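You operate a simulated robot arm through the tools that you are given. There is no shell and no other tool. Be economical: measure what you need, move in short steps, check, and stop when the job is done.

You are at the controls of a simulated robot arm. One attempt, no reset.

TASK
Take the red cone from the middle of the side bench and put it on the backing card there.

The check looks at the end state, three seconds after you hand in, the way a careful person would. Anything else that was tipped, shoved, dropped, spilled or broken makes it a failure.

THE ROBOT
A 7-joint arm with a two-finger parallel gripper on a trunk, on a base that drives. Base frame: it is fixed to the floor where the robot stands at the start and does not move with it; the origin is under the middle of the robot, x ahead of it, y to its left, z up. Readings come in m, rad, newtons and seconds.
With the tool pointing down near the work surface it reaches from about 0.22 to 0.74 m from the robot's upright axis, wherever it stands. Its first joint turns from -2.897 to 2.897 rad. Payload 1.57 kg.
The tool frame sits at the grasp point between the pads (the TCP): z along the fingers, y along the line on which they close. The tips reach 0.03 m beyond it. Largest opening 0.11 m; finger width 0.024, thickness 0.012; the body of the gripper, 0.048 by 0.112 m, starts 0.078 m behind the TCP.
Orientation is that of the tool frame in the base frame, as a unit quaternion [x, y, z, w]. With the fingers straight down and closing along the base's y, the tool's x points along the base's -x, its y along +y and its z along -z.

THE INTERFACE
- The arm moves only by the tool jog_arm. Its argument "moves" is a list of rows, each a list of 2 entries, a list of its own where there are three numbers: the shift along the base's x, y, z in m, then the turn, a rotation vector about the base's x, y, z in degrees. In form: [[[tx, ty, tz], [ax, ay, az]], ...]. A call has 1 to 8 rows; each row shifts and turns the commanded pose from where the row before left it. "fingers" is the gripper command, from -1 (shut) to 1 (fully open), values between in proportion, set as the call begins (left out, the last holds). Each row takes 0.2 s and may step no farther than 0.05 m and 0.15 rad from the row before; otherwise, or with a gripper value out of range, the whole call is refused. A pose out of reach is approached as far as the arm can. The call stops where the force on the tool passes 40 N (or 10 N more than at its start, if that is more) or the arm is blocked; 0.2 s more then pass. Each finger travels about 0.045 m/s and halts on what it meets, pressing with about 41 N; the grip force reading is that of the motor and also rises with nothing between the fingers. The clock runs only during rows and for 0.2 s after the last one: add rows that do not move to give the fingers time. The reply holds the time, the measured pose of the TCP, the force on the tool along the base axes, the opening and the grip force, in the units named above and with some noise.
- Cameras (640 x 400 px; columns grow to the right, rows downward): "scene" is now at [0.0061, 0.1164, 1.53]; the picture's right is [-0.50, -0.87, 0.00], its down [-0.68, 0.39, -0.63] and it looks along [0.55, -0.31, -0.78] (base axes); focal length 292 px, centre (320, 200). "wrist" rides on the gripper at [-0.036, 0, -0.08] in the tool frame; the picture's right is [0.00, -1.00, 0.00], its down [0.97, 0.00, -0.24] and it looks along [0.24, 0.00, 0.97] (tool axes); focal length 218 px, centre (320, 200). There is no depth. A picture from a camera that has moved, and an enlarged one, comes with that camera's place and axes in the base frame and with its lens.
- camera(camera): a new picture of that camera. No time passes.
- lift_body(by): slides the trunk up (or, below 0, down) by that many m; the arm and the scene camera ride with it, the base frame stays. It gives what a move gives, with no picture.
- roll_base(legs): drives the robot by 1 to 6 legs, each [ahead, turn to the left] in m and rad, along the robot's own axes; the way and the turn of a leg run together, so that a leg with both is an arc; at most 1.5 m and 3.142 rad a leg. The arm and the cameras ride along, it lands a little off, and it stops where it bumps. It gives what a move gives.
- aim_head(pan, tilt): turns the head with the scene camera to pan (to the left, within 2.705 rad either way) and tilt (down, from -0.506 to 1.204), counted from straight ahead of the robot. It gives what a move gives.
- close_up(camera, box): a new picture of the part [left, top, right, bottom] of that camera's present view, enlarged. No time passes.
- job_done(): hands the job in; it is judged then, once.

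Go step by step. Nothing tells you exact positions but the pictures and the camera data: compare them with the known pose of the tool, close in by small moves and look again before you grip or let go. The budget is 120 turns and 98 pictures, counting those below and the enlarged ones. Unless the task says otherwise, let go and move clear before handing in, and close with one line.

The tools are called after "Emit:" as name(argument=value, ...) on one line, values as JSON. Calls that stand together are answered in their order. jog_arm: Moves the arm, as the interface text tells. Its arguments: {"type":"object","properties":{"moves":{"type":"array"},"fingers":{"type":"number"}},"required":["moves"]} The other tools are called the same way: lift_body (by) slides the trunk up or down; roll_base (legs) drives the base; aim_head (pan, tilt) turns the head that bears the scene camera; camera (camera) takes a picture; close_up (camera, box) takes an enlarged picture of a part of a camera's view; job_done () hands the job in.

At the start:

```text
time: 0.0
eef_pos: [0.4678, -0.1143, 1.0612]
tcp_rot: [0.0, 1.0, 0.0, 0.0]
contact_force: [-0.3, -1.1, -0.5]
grip_width: 0.11
gripper_force: 0.1
trunk travel left (down, up): [-0.475, 0.115]
robot x, y, heading: [-0.0005, 0.0013, -0.001]
head pan, tilt: [-0.52, 0.892]
```

scene: 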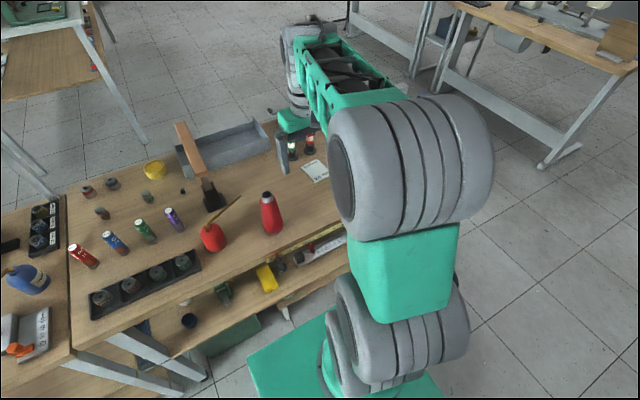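
wrist: 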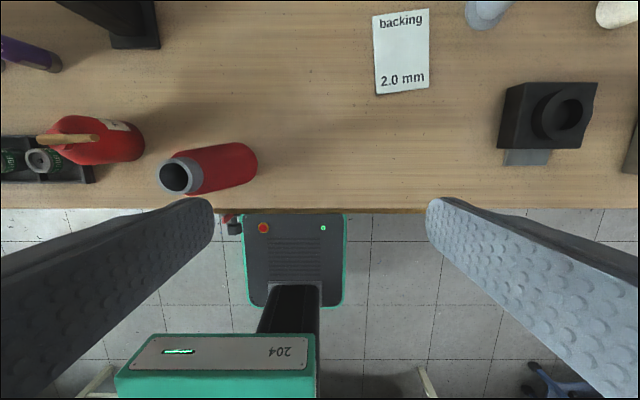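

The bench ahead has a red bottle-like thing and a "backing" card, and other benches stand to the left and right. I'll look around to find which one is the side bench and where the red cone is.

Emit:
close_up(camera="scene", box=[60, 100, 360, 300])

Emit:
aim_head(pan=-1.3, tilt=0.6)

Emit:
camera(camera="scene")

Emit:
aim_head(pan=0.5, tilt=0.6)

Emit:
camera(camera="scene")

Emit:
aim_head(pan=1.7, tilt=0.6)

Emit:
camera(camera="scene")

```text
2.00 times, centred on (210, 200) of scene
camera zoom: at [0.0061, 0.1164, 1.53], right [-0.5, -0.87, 0.0], down [-0.68, 0.39, -0.63], along [0.55, -0.31, -0.78], focal length 584 px, centre (540, 200)
```

zoom: 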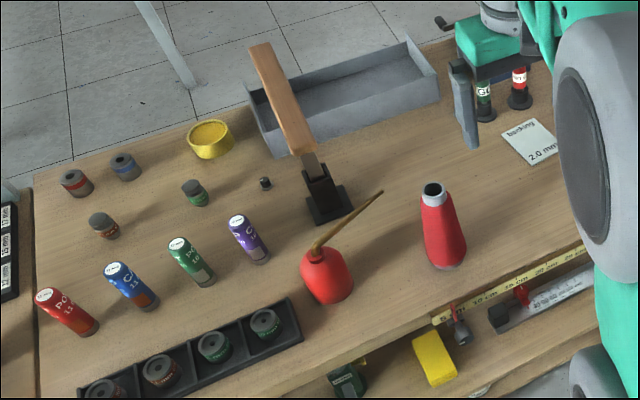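

```text
time: 1.1
eef_pos: [0.4687, -0.1163, 1.0605]
tcp_rot: [-0.001, 1.0, -0.001, 0.0]
contact_force: [-0.3, 0.4, 0.3]
grip_width: 0.1101
gripper_force: 0.1
trunk travel left (down, up): [-0.475, 0.115]
robot x, y, heading: [-0.0038, -0.0019, -0.003]
head pan, tilt: [-1.3, 0.6]
```

```text
94 pictures are left
camera scene: at [-0.0362, 0.069, 1.554], right [-0.96, -0.27, 0.0], down [-0.15, 0.54, -0.82], along [0.22, -0.79, -0.57], focal length 292 px, centre (320, 200)
```

scene: 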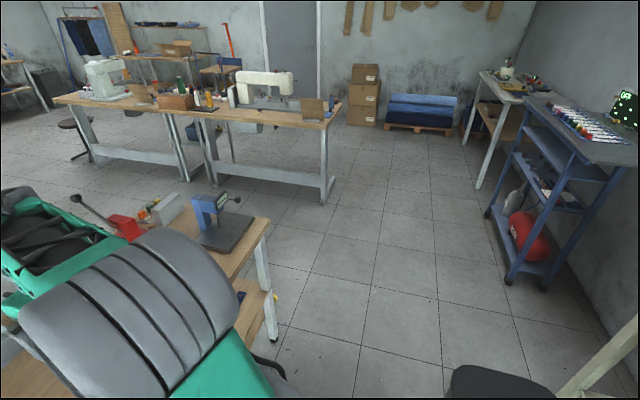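

```text
time: 2.9
eef_pos: [0.4675, -0.1152, 1.0624]
tcp_rot: [0.0, 1.0, 0.001, 0.0]
contact_force: [0.6, -0.8, -0.9]
grip_width: 0.1099
gripper_force: 0.1
trunk travel left (down, up): [-0.475, 0.115]
robot x, y, heading: [0.0004, 0.0046, -0.003]
head pan, tilt: [0.499, 0.6]
```

```text
93 pictures are left
camera scene: at [0.0177, 0.1964, 1.554], right [0.48, -0.88, 0.0], down [-0.5, -0.27, -0.83], along [0.72, 0.39, -0.56], focal length 292 px, centre (320, 200)
```

scene: 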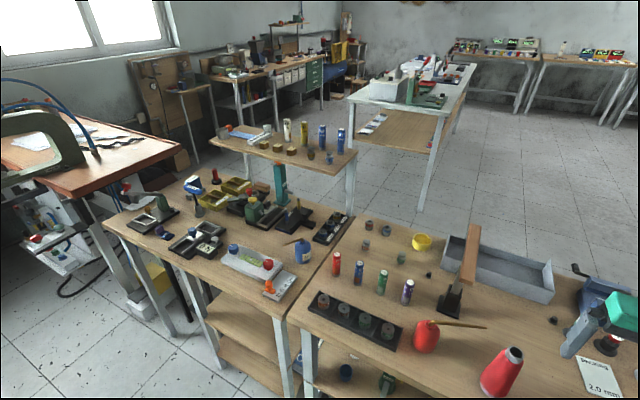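

```text
time: 4.3
eef_pos: [0.4673, -0.1146, 1.0605]
tcp_rot: [0.0, 1.0, 0.0, 0.0]
contact_force: [-0.3, -0.5, 0.3]
grip_width: 0.1098
gripper_force: 0.1
trunk travel left (down, up): [-0.475, 0.115]
robot x, y, heading: [0.0025, -0.0019, 0.005]
head pan, tilt: [1.7, 0.6]
```

```text
92 pictures are left
camera scene: at [-0.0712, 0.2418, 1.554], right [0.99, 0.13, 0.0], down [0.07, -0.56, -0.83], along [-0.11, 0.82, -0.56], focal length 292 px, centre (320, 200)
```

scene: 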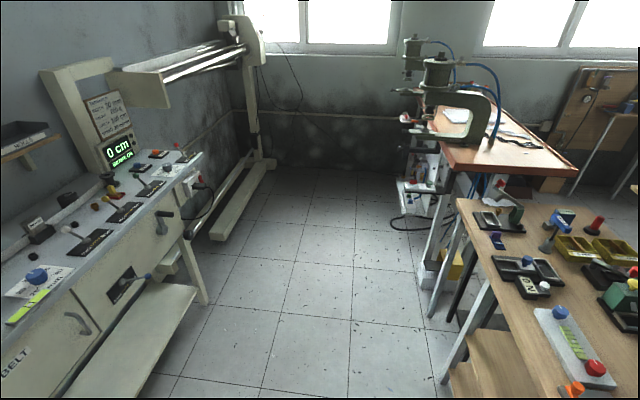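

The thread cone (red, grey top) and a backing card are both on the bench ahead. I'll check the rest of the room for rival cones or cards.

Emit:
aim_head(pan=2.7, tilt=0.6)

Emit:
camera(camera="scene")

Emit:
aim_head(pan=-2.3, tilt=0.6)

Emit:
camera(camera="scene")

Emit:
aim_head(pan=0.8, tilt=0.6)

Emit:
close_up(camera="scene", box=[160, 150, 560, 400])

Emit:
aim_head(pan=-0.5, tilt=0.45)

Emit:
camera(camera="scene")

```text
time: 5.6
eef_pos: [0.4673, -0.1153, 1.0616]
tcp_rot: [0.0, 1.0, 0.001, 0.001]
contact_force: [0.0, -0.4, -0.2]
grip_width: 0.1101
gripper_force: 0.0
trunk travel left (down, up): [-0.475, 0.115]
robot x, y, heading: [-0.0018, -0.0031, 0.003]
head pan, tilt: [2.7, 0.6]
```

```text
91 pictures are left
camera scene: at [-0.1398, 0.1919, 1.554], right [0.43, 0.9, 0.0], down [0.51, -0.24, -0.83], along [-0.75, 0.35, -0.56], focal length 292 px, centre (320, 200)
```

scene: 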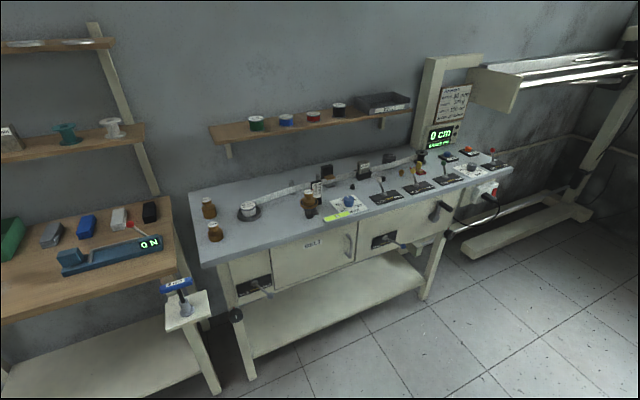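

```text
time: 9.5
eef_pos: [0.468, -0.115, 1.0606]
tcp_rot: [0.0, 1.0, 0.0, 0.0]
contact_force: [0.8, 0.3, 0.5]
grip_width: 0.1102
gripper_force: 0.0
trunk travel left (down, up): [-0.475, 0.115]
robot x, y, heading: [0.0016, -0.0008, -0.001]
head pan, tilt: [-2.3, 0.6]
```

```text
90 pictures are left
camera scene: at [-0.1188, 0.0882, 1.554], right [-0.75, 0.67, 0.0], down [0.38, 0.42, -0.83], along [-0.55, -0.62, -0.56], focal length 292 px, centre (320, 200)
```

scene: 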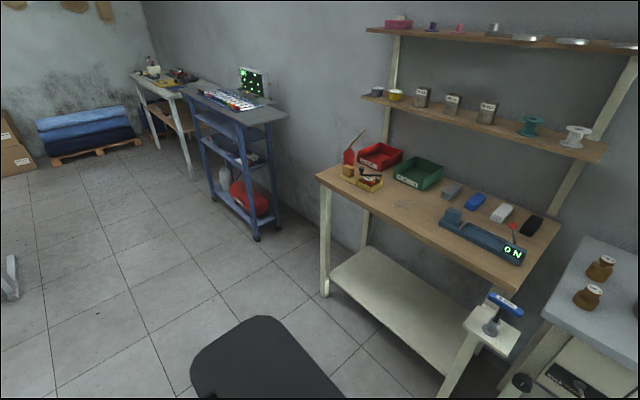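

```text
time: 12.2
eef_pos: [0.467, -0.1169, 1.0616]
tcp_rot: [0.001, 1.0, 0.0, 0.0]
contact_force: [0.2, 0.2, -0.5]
grip_width: 0.1101
gripper_force: 0.1
trunk travel left (down, up): [-0.475, 0.115]
robot x, y, heading: [0.0009, -0.0016, -0.003]
head pan, tilt: [0.799, 0.6]
```

```text
1.60 times, centred on (360, 275) of scene
camera zoom: at [0.0017, 0.2174, 1.554], right [0.72, -0.7, 0.0], down [-0.39, -0.4, -0.83], along [0.58, 0.59, -0.56], focal length 468 px, centre (256, 80)
```

zoom: 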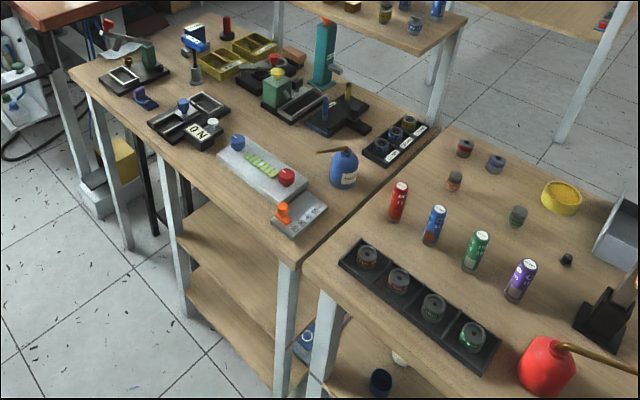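

```text
time: 13.7
eef_pos: [0.4677, -0.1147, 1.0615]
tcp_rot: [0.0, 1.0, -0.001, 0.0]
contact_force: [-0.3, 0.0, 0.1]
grip_width: 0.1102
gripper_force: 0.1
trunk travel left (down, up): [-0.475, 0.115]
robot x, y, heading: [0.0021, 0.0009, 0.0]
head pan, tilt: [-0.499, 0.45]
```

```text
88 pictures are left
camera scene: at [0.0208, 0.1102, 1.5676], right [-0.48, -0.88, 0.0], down [-0.38, 0.21, -0.9], along [0.79, -0.43, -0.44], focal length 292 px, centre (320, 200)
```

scene: 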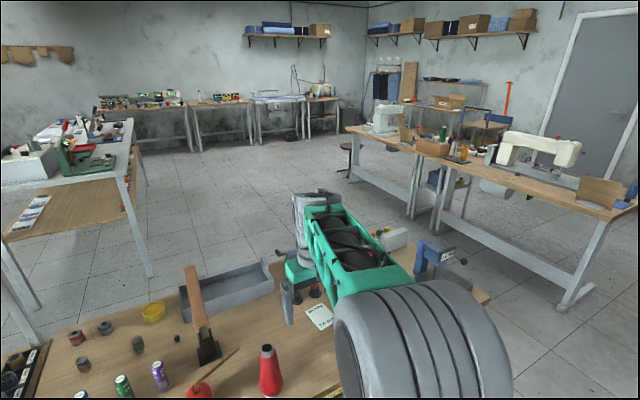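

The bench ahead is the only one with a thread cone and a backing card. I put the cone at about (0.481, 0.002), roughly 0.145 m tall, and the card at about (0.623, -0.221). The oil can's spout is close on the cone's +y side, so I'll turn the gripper -90° to close along x, then look again.

Emit:
jog_arm(moves=[[[0, 0, 0.01], [0, 0, -8.2]], [[0, 0, 0.01], [0, 0, -8.2]], [[0, 0, 0.01], [0, 0, -8.2]], [[0, 0, 0.01], [0, 0, -8.2]], [[0, 0, 0], [0, 0, -8.2]], [[0, 0, 0], [0, 0, -8.2]], [[0, 0, 0], [0, 0, -8.2]], [[0, 0, 0], [0, 0, -8.2]]])

Emit:
jog_arm(moves=[[[0, 0, 0], [0, 0, -8.2]], [[0, 0, 0], [0, 0, -8.2]], [[0, 0, 0], [0, 0, -8]], [[0.02, 0.02, 0], [0, 0, 0]], [[0, 0, 0], [0, 0, 0]]])

Emit:
camera(camera="wrist")

Emit:
aim_head(pan=-0.1, tilt=0.85)

Emit:
camera(camera="scene")

```text
time: 15.5
eef_pos: [0.4672, -0.1146, 1.1021]
tcp_rot: [0.543, 0.84, 0.001, 0.0]
contact_force: [0.0, 0.9, -0.5]
grip_width: 0.1101
gripper_force: 0.0
trunk travel left (down, up): [-0.475, 0.115]
robot x, y, heading: [-0.0023, -0.0016, 0.003]
head pan, tilt: [-0.499, 0.45]
```

```text
time: 16.7
eef_pos: [0.4873, -0.094, 1.1003]
tcp_rot: [0.707, 0.707, 0.001, 0.0]
contact_force: [0.7, -0.6, 1.2]
grip_width: 0.11
gripper_force: 0.0
trunk travel left (down, up): [-0.475, 0.115]
robot x, y, heading: [0.0006, 0.0024, -0.005]
head pan, tilt: [-0.499, 0.45]
```

```text
87 pictures are left
camera wrist: at [0.4871, -0.1312, 1.1804], right [-1.0, 0.0, 0.0], down [0.0, 0.97, 0.24], along [0.0, 0.24, -0.97], focal length 218 px, centre (320, 200)
```

wrist: 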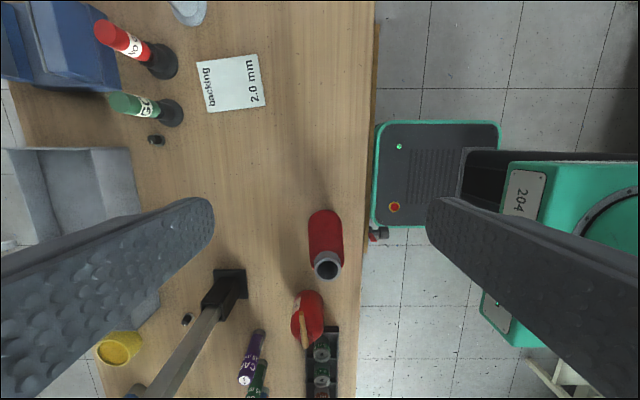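

```text
time: 17.5
eef_pos: [0.488, -0.0956, 1.1007]
tcp_rot: [0.706, 0.708, 0.0, 0.001]
contact_force: [-0.2, -0.5, 0.3]
grip_width: 0.11
gripper_force: 0.1
trunk travel left (down, up): [-0.475, 0.115]
robot x, y, heading: [0.0015, 0.0047, 0.001]
head pan, tilt: [-0.099, 0.85]
```

```text
86 pictures are left
camera scene: at [0.0179, 0.1463, 1.5332], right [-0.1, -0.99, 0.0], down [-0.75, 0.08, -0.66], along [0.66, -0.07, -0.75], focal length 292 px, centre (320, 200)
```

scene: 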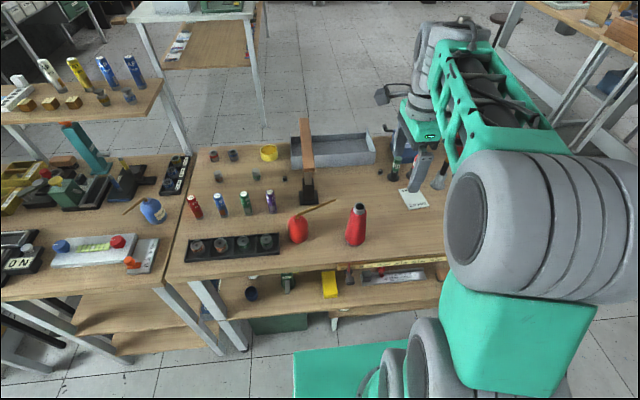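

The new view puts the cone at about (0.480, 0.000) and the card centre at about (0.621, -0.223), with two gauges beyond it near x ≈ 0.715. I'll go over the cone high up and check the alignment.

Emit:
jog_arm(moves=[[[-0.004, 0.045, 0], [0, 0, 0]], [[-0.004, 0.05, 0], [0, 0, 0]], [[0, 0, -0.04], [0, 0, 0]], [[0, 0, -0.02], [0, 0, 0]], [[0, 0, 0], [0, 0, 0]]], fingers=0.7)

Emit:
camera(camera="wrist")

Emit:
close_up(camera="scene", box=[260, 120, 460, 260])

```text
refused: row 2 steps farther than a row can; nothing moved
```

```text
85 pictures are left
camera wrist: at [0.4868, -0.1315, 1.1805], right [-1.0, 0.0, 0.0], down [0.0, 0.97, 0.24], along [0.0, 0.24, -0.97], focal length 218 px, centre (320, 200)
```

wrist: 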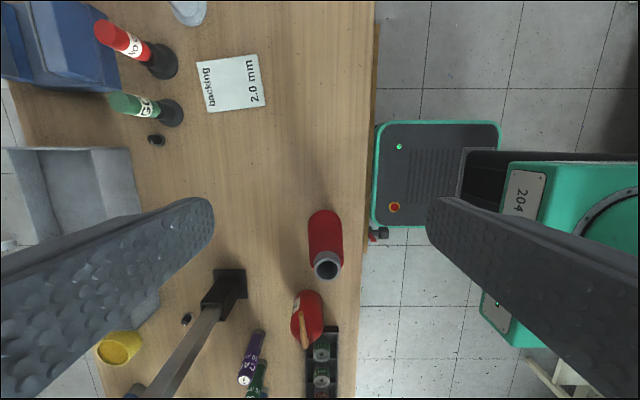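

```text
2.86 times, centred on (360, 190) of scene
camera zoom: at [0.0179, 0.1463, 1.5332], right [-0.1, -0.99, 0.0], down [-0.75, 0.08, -0.66], along [0.66, -0.07, -0.75], focal length 835 px, centre (206, 229)
```

zoom: 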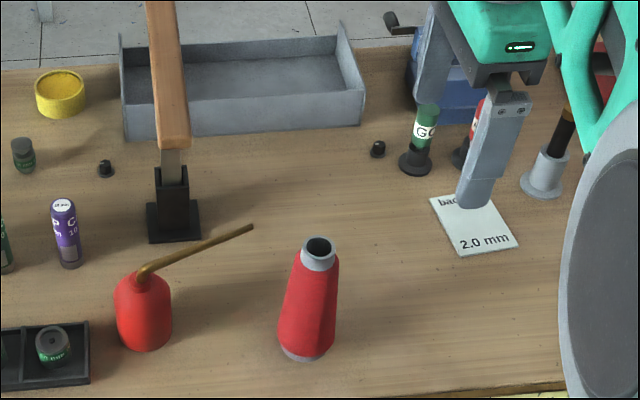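

The step was refused for being slightly too long. The spout tip is at about (0.485, 0.059, 1.01), about 3.5 cm clear of the turned gripper, so I'll redo the approach in shorter rows.

Emit:
jog_arm(moves=[[[-0.003, 0.035, 0], [0, 0, 0]], [[-0.003, 0.035, 0], [0, 0, 0]], [[-0.001, 0.025, 0], [0, 0, 0]], [[0, 0, -0.03], [0, 0, 0]], [[0, 0, -0.02], [0, 0, 0]], [[0, 0, 0], [0, 0, 0]]], fingers=0.7)

Emit:
camera(camera="wrist")

Emit:
close_up(camera="scene", box=[260, 120, 460, 260])

```text
time: 18.9
eef_pos: [0.4821, -0.0003, 1.0504]
tcp_rot: [0.707, 0.707, -0.001, 0.0]
contact_force: [0.3, -0.7, 0.4]
grip_width: 0.0936
gripper_force: 0.1
trunk travel left (down, up): [-0.475, 0.115]
robot x, y, heading: [0.0007, -0.0014, -0.001]
head pan, tilt: [-0.099, 0.85]
```

```text
83 pictures are left
camera wrist: at [0.4801, -0.0372, 1.1304], right [-1.0, 0.0, 0.0], down [0.0, 0.97, 0.24], along [0.0, 0.24, -0.97], focal length 218 px, centre (320, 200)
```

wrist: 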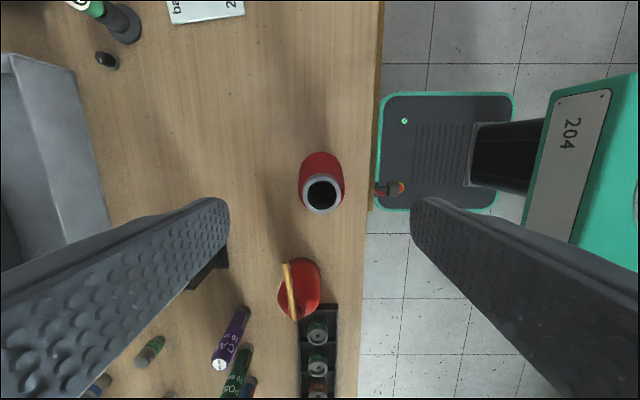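

```text
2.86 times, centred on (360, 190) of scene
camera zoom: at [0.0179, 0.1464, 1.5331], right [-0.1, -1.0, 0.0], down [-0.75, 0.07, -0.66], along [0.66, -0.07, -0.75], focal length 835 px, centre (206, 229)
```

zoom: 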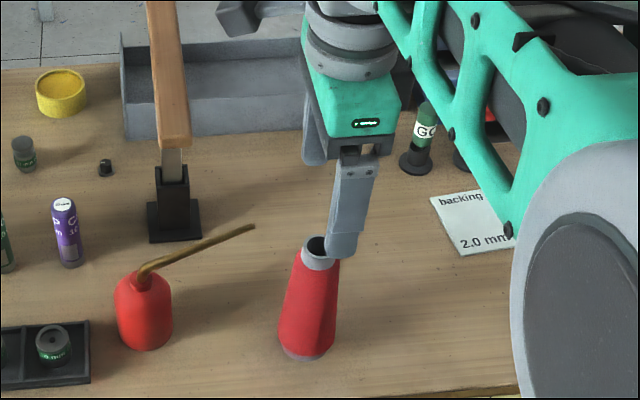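

The cone's axis is at about (0.479, -0.001), right under the tool. I'll go down to a TCP height of about 0.91, which keeps the gripper body above the cone's top.

Emit:
jog_arm(moves=[[[0, 0, -0.04], [0, 0, 0]], [[0, 0, -0.04], [0, 0, 0]], [[0, 0, -0.03], [0, 0, 0]], [[0, 0, -0.02], [0, 0, 0]], [[0, 0, -0.01], [0, 0, 0]], [[0, 0, 0], [0, 0, 0]]])

Emit:
camera(camera="wrist")

Emit:
close_up(camera="scene", box=[260, 120, 460, 260])

```text
time: 20.3
eef_pos: [0.48, -0.0007, 0.9109]
tcp_rot: [0.707, 0.707, 0.0, 0.0]
contact_force: [0.2, -0.2, -0.5]
grip_width: 0.0933
gripper_force: 0.0
trunk travel left (down, up): [-0.475, 0.115]
robot x, y, heading: [-0.0008, 0.0027, 0.002]
head pan, tilt: [-0.099, 0.85]
```

```text
81 pictures are left
camera wrist: at [0.4801, -0.0368, 0.9906], right [-1.0, 0.0, 0.0], down [0.0, 0.97, 0.24], along [0.0, 0.24, -0.97], focal length 218 px, centre (320, 200)
```

wrist: 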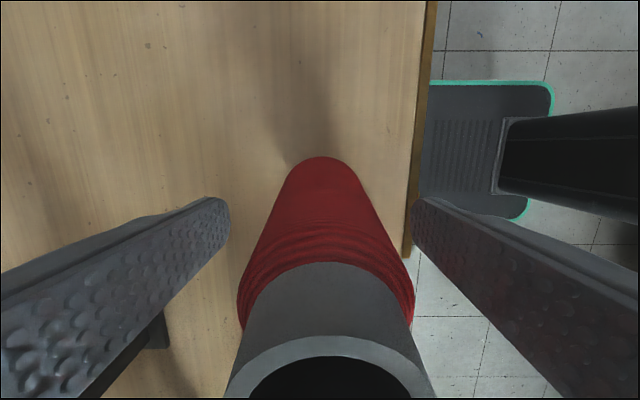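

```text
2.86 times, centred on (360, 190) of scene
camera zoom: at [0.0179, 0.1464, 1.5331], right [-0.1, -1.0, 0.0], down [-0.75, 0.07, -0.66], along [0.66, -0.07, -0.75], focal length 835 px, centre (206, 229)
```

zoom: 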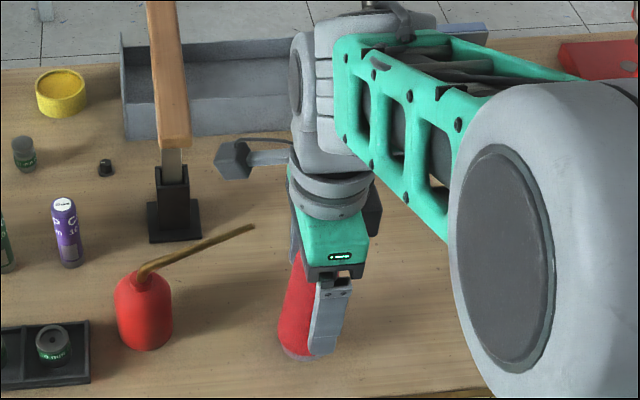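

The fingers straddle the cone evenly, so I'll close.

Emit:
jog_arm(moves=[[[0, 0, 0], [0, 0, 0]], [[0, 0, 0], [0, 0, 0]], [[0, 0, 0], [0, 0, 0]], [[0, 0, 0], [0, 0, 0]], [[0, 0, 0], [0, 0, 0]], [[0, 0, 0], [0, 0, 0]]], fingers=-1)

Emit:
camera(camera="wrist")

```text
time: 21.7
eef_pos: [0.4816, -0.0002, 0.9111]
tcp_rot: [0.708, 0.706, 0.0, 0.0]
contact_force: [0.8, 0.5, 0.5]
grip_width: 0.0461
gripper_force: 41.2
trunk travel left (down, up): [-0.475, 0.115]
robot x, y, heading: [0.0003, -0.0022, 0.0]
head pan, tilt: [-0.099, 0.85]
```

```text
79 pictures are left
camera wrist: at [0.48, -0.0368, 0.9908], right [-1.0, 0.0, 0.0], down [0.0, 0.97, 0.24], along [0.0, 0.24, -0.97], focal length 218 px, centre (320, 200)
```

wrist: 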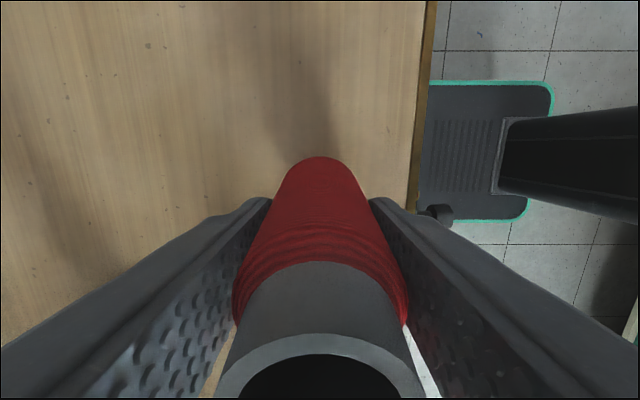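

Gripped at 0.046 m. I'll lift straight up and check.

Emit:
jog_arm(moves=[[[0, 0, 0.01], [0, 0, 0]], [[0, 0, 0.03], [0, 0, 0]], [[0, 0, 0.04], [0, 0, 0]], [[0, 0, 0.04], [0, 0, 0]], [[0, 0, 0.03], [0, 0, 0]], [[0, 0, 0], [0, 0, 0]]])

Emit:
camera(camera="wrist")

Emit:
close_up(camera="scene", box=[260, 120, 460, 260])

```text
time: 23.1
eef_pos: [0.4807, -0.0015, 1.0616]
tcp_rot: [0.707, 0.707, 0.0, -0.001]
contact_force: [0.3, 0.6, -2.1]
grip_width: 0.0461
gripper_force: 41.3
trunk travel left (down, up): [-0.475, 0.115]
robot x, y, heading: [0.0002, -0.0005, 0.0]
head pan, tilt: [-0.099, 0.85]
```

```text
78 pictures are left
camera wrist: at [0.4793, -0.0374, 1.1414], right [-1.0, 0.0, 0.0], down [0.0, 0.97, 0.24], along [0.0, 0.24, -0.97], focal length 218 px, centre (320, 200)
```

wrist: 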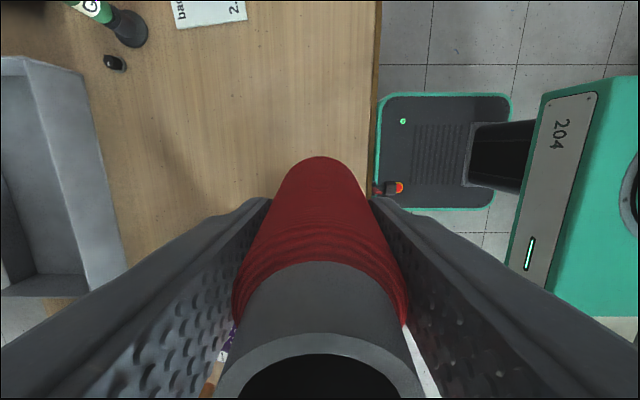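

```text
2.86 times, centred on (360, 190) of scene
camera zoom: at [0.0179, 0.1464, 1.5331], right [-0.1, -1.0, 0.0], down [-0.75, 0.07, -0.66], along [0.66, -0.07, -0.75], focal length 835 px, centre (206, 229)
```

zoom: 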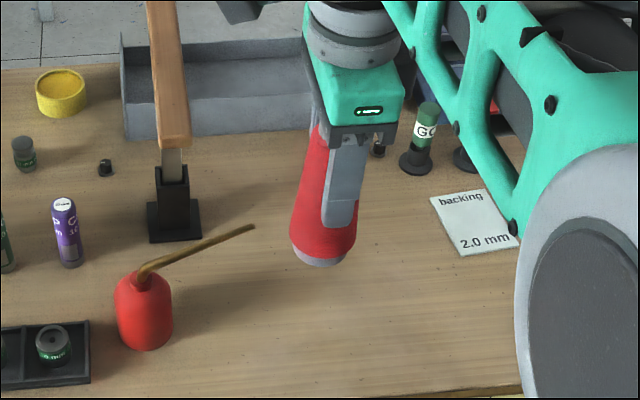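

It lifted cleanly and hangs straight. The scene view puts the card's centre at (0.6215, -0.2235), matching the earlier estimates, so I'll carry the cone there at this height.

Emit:
jog_arm(moves=[[[0.0236, -0.0371, 0], [0, 0, 0]], [[0.0236, -0.0371, 0], [0, 0, 0]], [[0.0236, -0.0371, 0], [0, 0, 0]], [[0.0236, -0.0371, 0], [0, 0, 0]], [[0.0236, -0.0371, 0], [0, 0, 0]], [[0.0236, -0.0371, 0], [0, 0, 0]], [[0, 0, 0], [0, 0, 0]]])

Emit:
camera(camera="wrist")

Emit:
camera(camera="scene")

```text
time: 24.7
eef_pos: [0.6232, -0.2243, 1.0606]
tcp_rot: [0.707, 0.707, 0.0, 0.0]
contact_force: [1.0, -0.2, -0.7]
grip_width: 0.0461
gripper_force: 41.4
trunk travel left (down, up): [-0.475, 0.115]
robot x, y, heading: [0.0009, 0.0001, 0.007]
head pan, tilt: [-0.099, 0.85]
```

```text
76 pictures are left
camera wrist: at [0.6225, -0.2606, 1.141], right [-1.0, 0.0, 0.0], down [0.0, 0.97, 0.24], along [0.0, 0.24, -0.97], focal length 218 px, centre (320, 200)
```

wrist: 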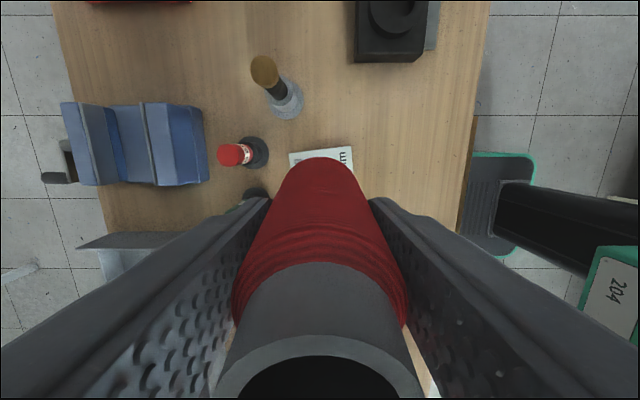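

```text
75 pictures are left
camera scene: at [0.0182, 0.146, 1.5332], right [-0.1, -1.0, 0.0], down [-0.75, 0.07, -0.66], along [0.66, -0.07, -0.75], focal length 292 px, centre (320, 200)
```

scene: 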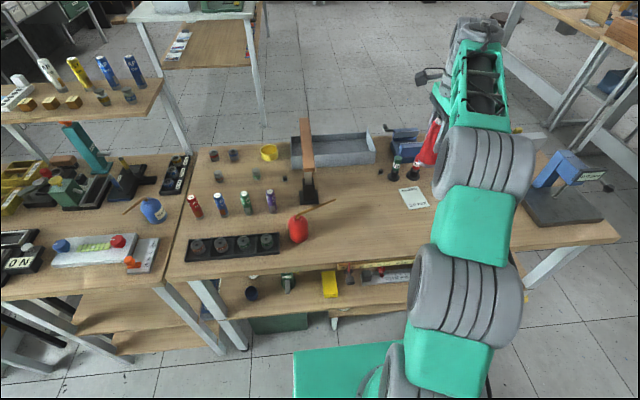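

The cone is over the card. I'll lower it to about 2 cm above and look again.

Emit:
jog_arm(moves=[[[0, 0.0015, -0.04], [0, 0, 0]], [[0, 0, -0.04], [0, 0, 0]], [[0, 0, -0.03], [0, 0, 0]], [[0, 0, -0.015], [0, 0, 0]], [[0, 0, 0], [0, 0, 0]]])

Emit:
camera(camera="wrist")

Emit:
close_up(camera="scene", box=[340, 120, 500, 230])

```text
time: 25.9
eef_pos: [0.6235, -0.2205, 0.9361]
tcp_rot: [0.707, 0.707, 0.0, 0.0]
contact_force: [1.1, 0.0, -0.6]
grip_width: 0.046
gripper_force: 41.1
trunk travel left (down, up): [-0.475, 0.115]
robot x, y, heading: [0.0012, 0.0017, 0.003]
head pan, tilt: [-0.099, 0.85]
```

```text
74 pictures are left
camera wrist: at [0.6218, -0.2572, 1.016], right [-1.0, 0.0, 0.0], down [0.0, 0.97, 0.24], along [0.0, 0.24, -0.97], focal length 218 px, centre (320, 200)
```

wrist: 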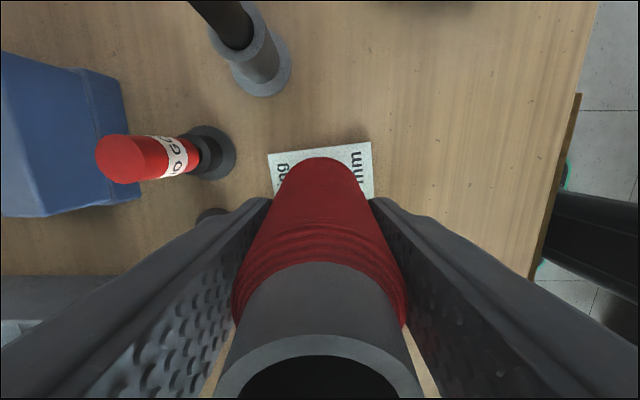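

```text
3.64 times, centred on (420, 175) of scene
camera zoom: at [0.0181, 0.1462, 1.5331], right [-0.1, -1.0, 0.0], down [-0.75, 0.07, -0.66], along [0.66, -0.07, -0.75], focal length 1063 px, centre (-44, 291)
```

zoom: 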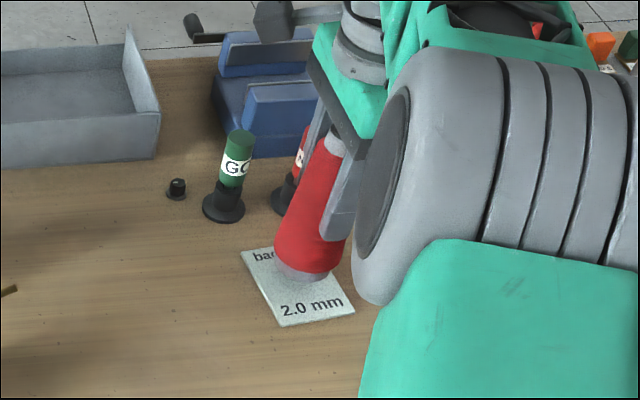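

The cone is nearly centred on the card, about 2.4 cm above it. I'll lower it with a tiny correction, in small steps at the end.

Emit:
jog_arm(moves=[[[-0.001, -0.001, -0.01], [0, 0, 0]], [[0, 0, -0.008], [0, 0, 0]], [[0, 0, -0.003], [0, 0, 0]], [[0, 0, -0.0015], [0, 0, 0]], [[0, 0, 0], [0, 0, 0]]])

Emit:
close_up(camera="scene", box=[340, 120, 500, 230])

Emit:
camera(camera="wrist")

```text
time: 27.1
eef_pos: [0.6209, -0.223, 0.9142]
tcp_rot: [0.707, 0.707, 0.001, 0.002]
contact_force: [-1.0, 0.4, 9.3]
grip_width: 0.0459
gripper_force: 41.3
trunk travel left (down, up): [-0.475, 0.115]
robot x, y, heading: [-0.0, -0.0017, 0.002]
head pan, tilt: [-0.099, 0.85]
```

```text
3.64 times, centred on (420, 175) of scene
camera zoom: at [0.0171, 0.1466, 1.5333], right [-0.1, -1.0, 0.0], down [-0.75, 0.07, -0.66], along [0.66, -0.07, -0.75], focal length 1063 px, centre (-44, 291)
```

zoom: 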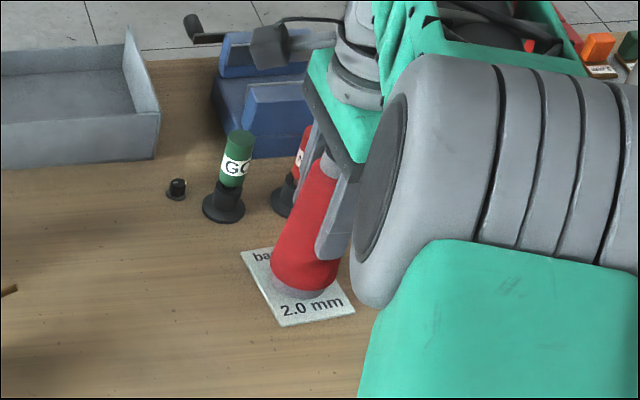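

```text
71 pictures are left
camera wrist: at [0.6203, -0.2585, 0.9947], right [-1.0, 0.0, 0.0], down [0.0, 0.97, 0.24], along [0.0, 0.24, -0.97], focal length 218 px, centre (320, 200)
```

wrist: 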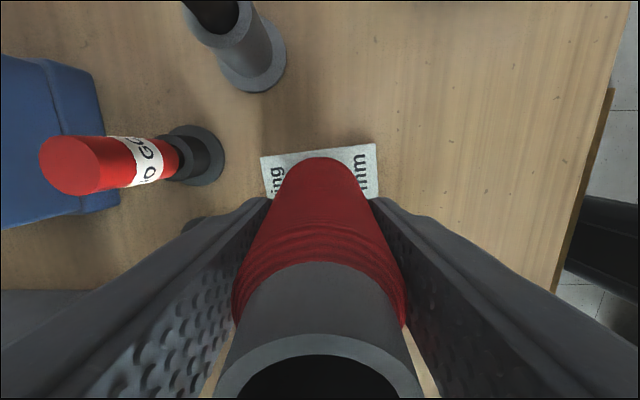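

It's in contact (9 N) and the base sits inside the card. I'll ease off the pressure and open the fingers partway, keeping clear of the gauges.

Emit:
jog_arm(moves=[[[0, 0, 0.0008], [0, 0, 0]], [[0, 0, 0], [0, 0, 0]]])

Emit:
jog_arm(moves=[[[0, 0, 0], [0, 0, 0]], [[0, 0, 0], [0, 0, 0]], [[0, 0, 0], [0, 0, 0]], [[0, 0, 0], [0, 0, 0]]], fingers=0.36)

Emit:
camera(camera="wrist")

```text
time: 27.7
eef_pos: [0.6209, -0.2222, 0.9151]
tcp_rot: [0.707, 0.707, 0.001, 0.0]
contact_force: [1.4, 0.2, 9.7]
grip_width: 0.046
gripper_force: 41.0
trunk travel left (down, up): [-0.475, 0.115]
robot x, y, heading: [0.0022, -0.0005, -0.004]
head pan, tilt: [-0.099, 0.85]
```

```text
time: 28.7
eef_pos: [0.621, -0.2228, 0.9127]
tcp_rot: [0.707, 0.707, 0.0, 0.0]
contact_force: [-0.3, 0.5, 0.7]
grip_width: 0.0747
gripper_force: 0.1
trunk travel left (down, up): [-0.475, 0.115]
robot x, y, heading: [-0.0001, -0.0031, 0.002]
head pan, tilt: [-0.099, 0.85]
```

```text
70 pictures are left
camera wrist: at [0.6205, -0.2588, 0.9938], right [-1.0, 0.0, 0.0], down [0.0, 0.97, 0.24], along [0.0, 0.24, -0.97], focal length 218 px, centre (320, 200)
```

wrist: 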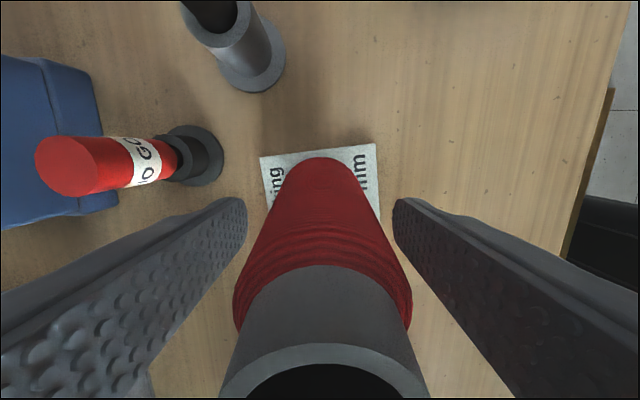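

Released, and the cone stands on the card. I'll lift straight up, then pull back to get a clear view.

Emit:
jog_arm(moves=[[[0, 0, 0.02], [0, 0, 0]], [[0, 0, 0.04], [0, 0, 0]], [[0, 0, 0.04], [0, 0, 0]], [[0, 0, 0.045], [0, 0, 0]], [[0, 0, 0.04], [0, 0, 0]], [[-0.04, 0, 0], [0, 0, 0]], [[-0.04, 0, 0], [0, 0, 0]], [[-0.03, 0, 0], [0, 0, 0]]])

Emit:
camera(camera="wrist")

Emit:
camera(camera="scene")

Emit:
close_up(camera="scene", box=[340, 120, 500, 230])

```text
time: 30.5
eef_pos: [0.5113, -0.2232, 1.0991]
tcp_rot: [0.707, 0.707, 0.0, 0.001]
contact_force: [0.9, 0.0, -0.5]
grip_width: 0.075
gripper_force: 0.0
trunk travel left (down, up): [-0.475, 0.115]
robot x, y, heading: [-0.0009, 0.0037, 0.005]
head pan, tilt: [-0.099, 0.85]
```

```text
69 pictures are left
camera wrist: at [0.5097, -0.2587, 1.1785], right [-1.0, 0.0, 0.0], down [0.0, 0.97, 0.24], along [0.0, 0.24, -0.97], focal length 218 px, centre (320, 200)
```

wrist: 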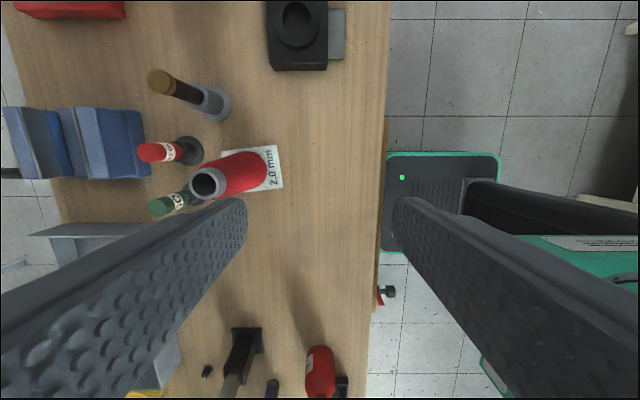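

```text
68 pictures are left
camera scene: at [0.0178, 0.1464, 1.5331], right [-0.1, -1.0, 0.0], down [-0.75, 0.07, -0.66], along [0.66, -0.07, -0.75], focal length 292 px, centre (320, 200)
```

scene: 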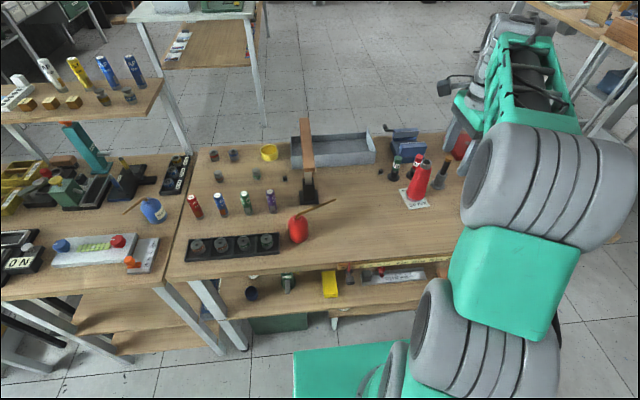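

```text
3.64 times, centred on (420, 175) of scene
camera zoom: at [0.0178, 0.1464, 1.5331], right [-0.1, -1.0, 0.0], down [-0.75, 0.07, -0.66], along [0.66, -0.07, -0.75], focal length 1063 px, centre (-44, 291)
```

zoom: 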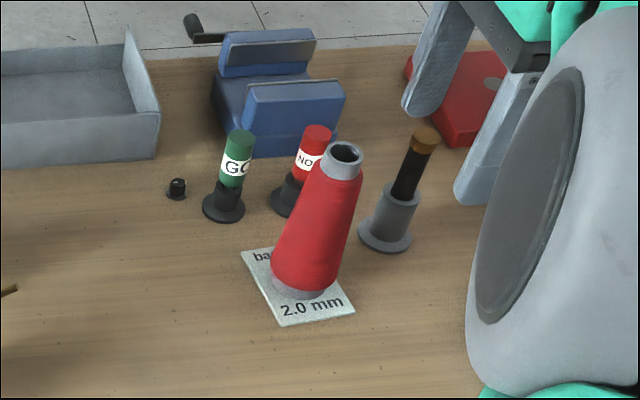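

The cone stands upright in the middle of the card, nothing else has moved, and the arm is clear.

Emit:
job_done()

```text
The job is handed in.
```

The red cone stands upright on the backing card, and the pictures show nothing else on the bench disturbed. I took the bench straight ahead to be the side bench, since it was the only one where I saw both a red cone and a backing card.
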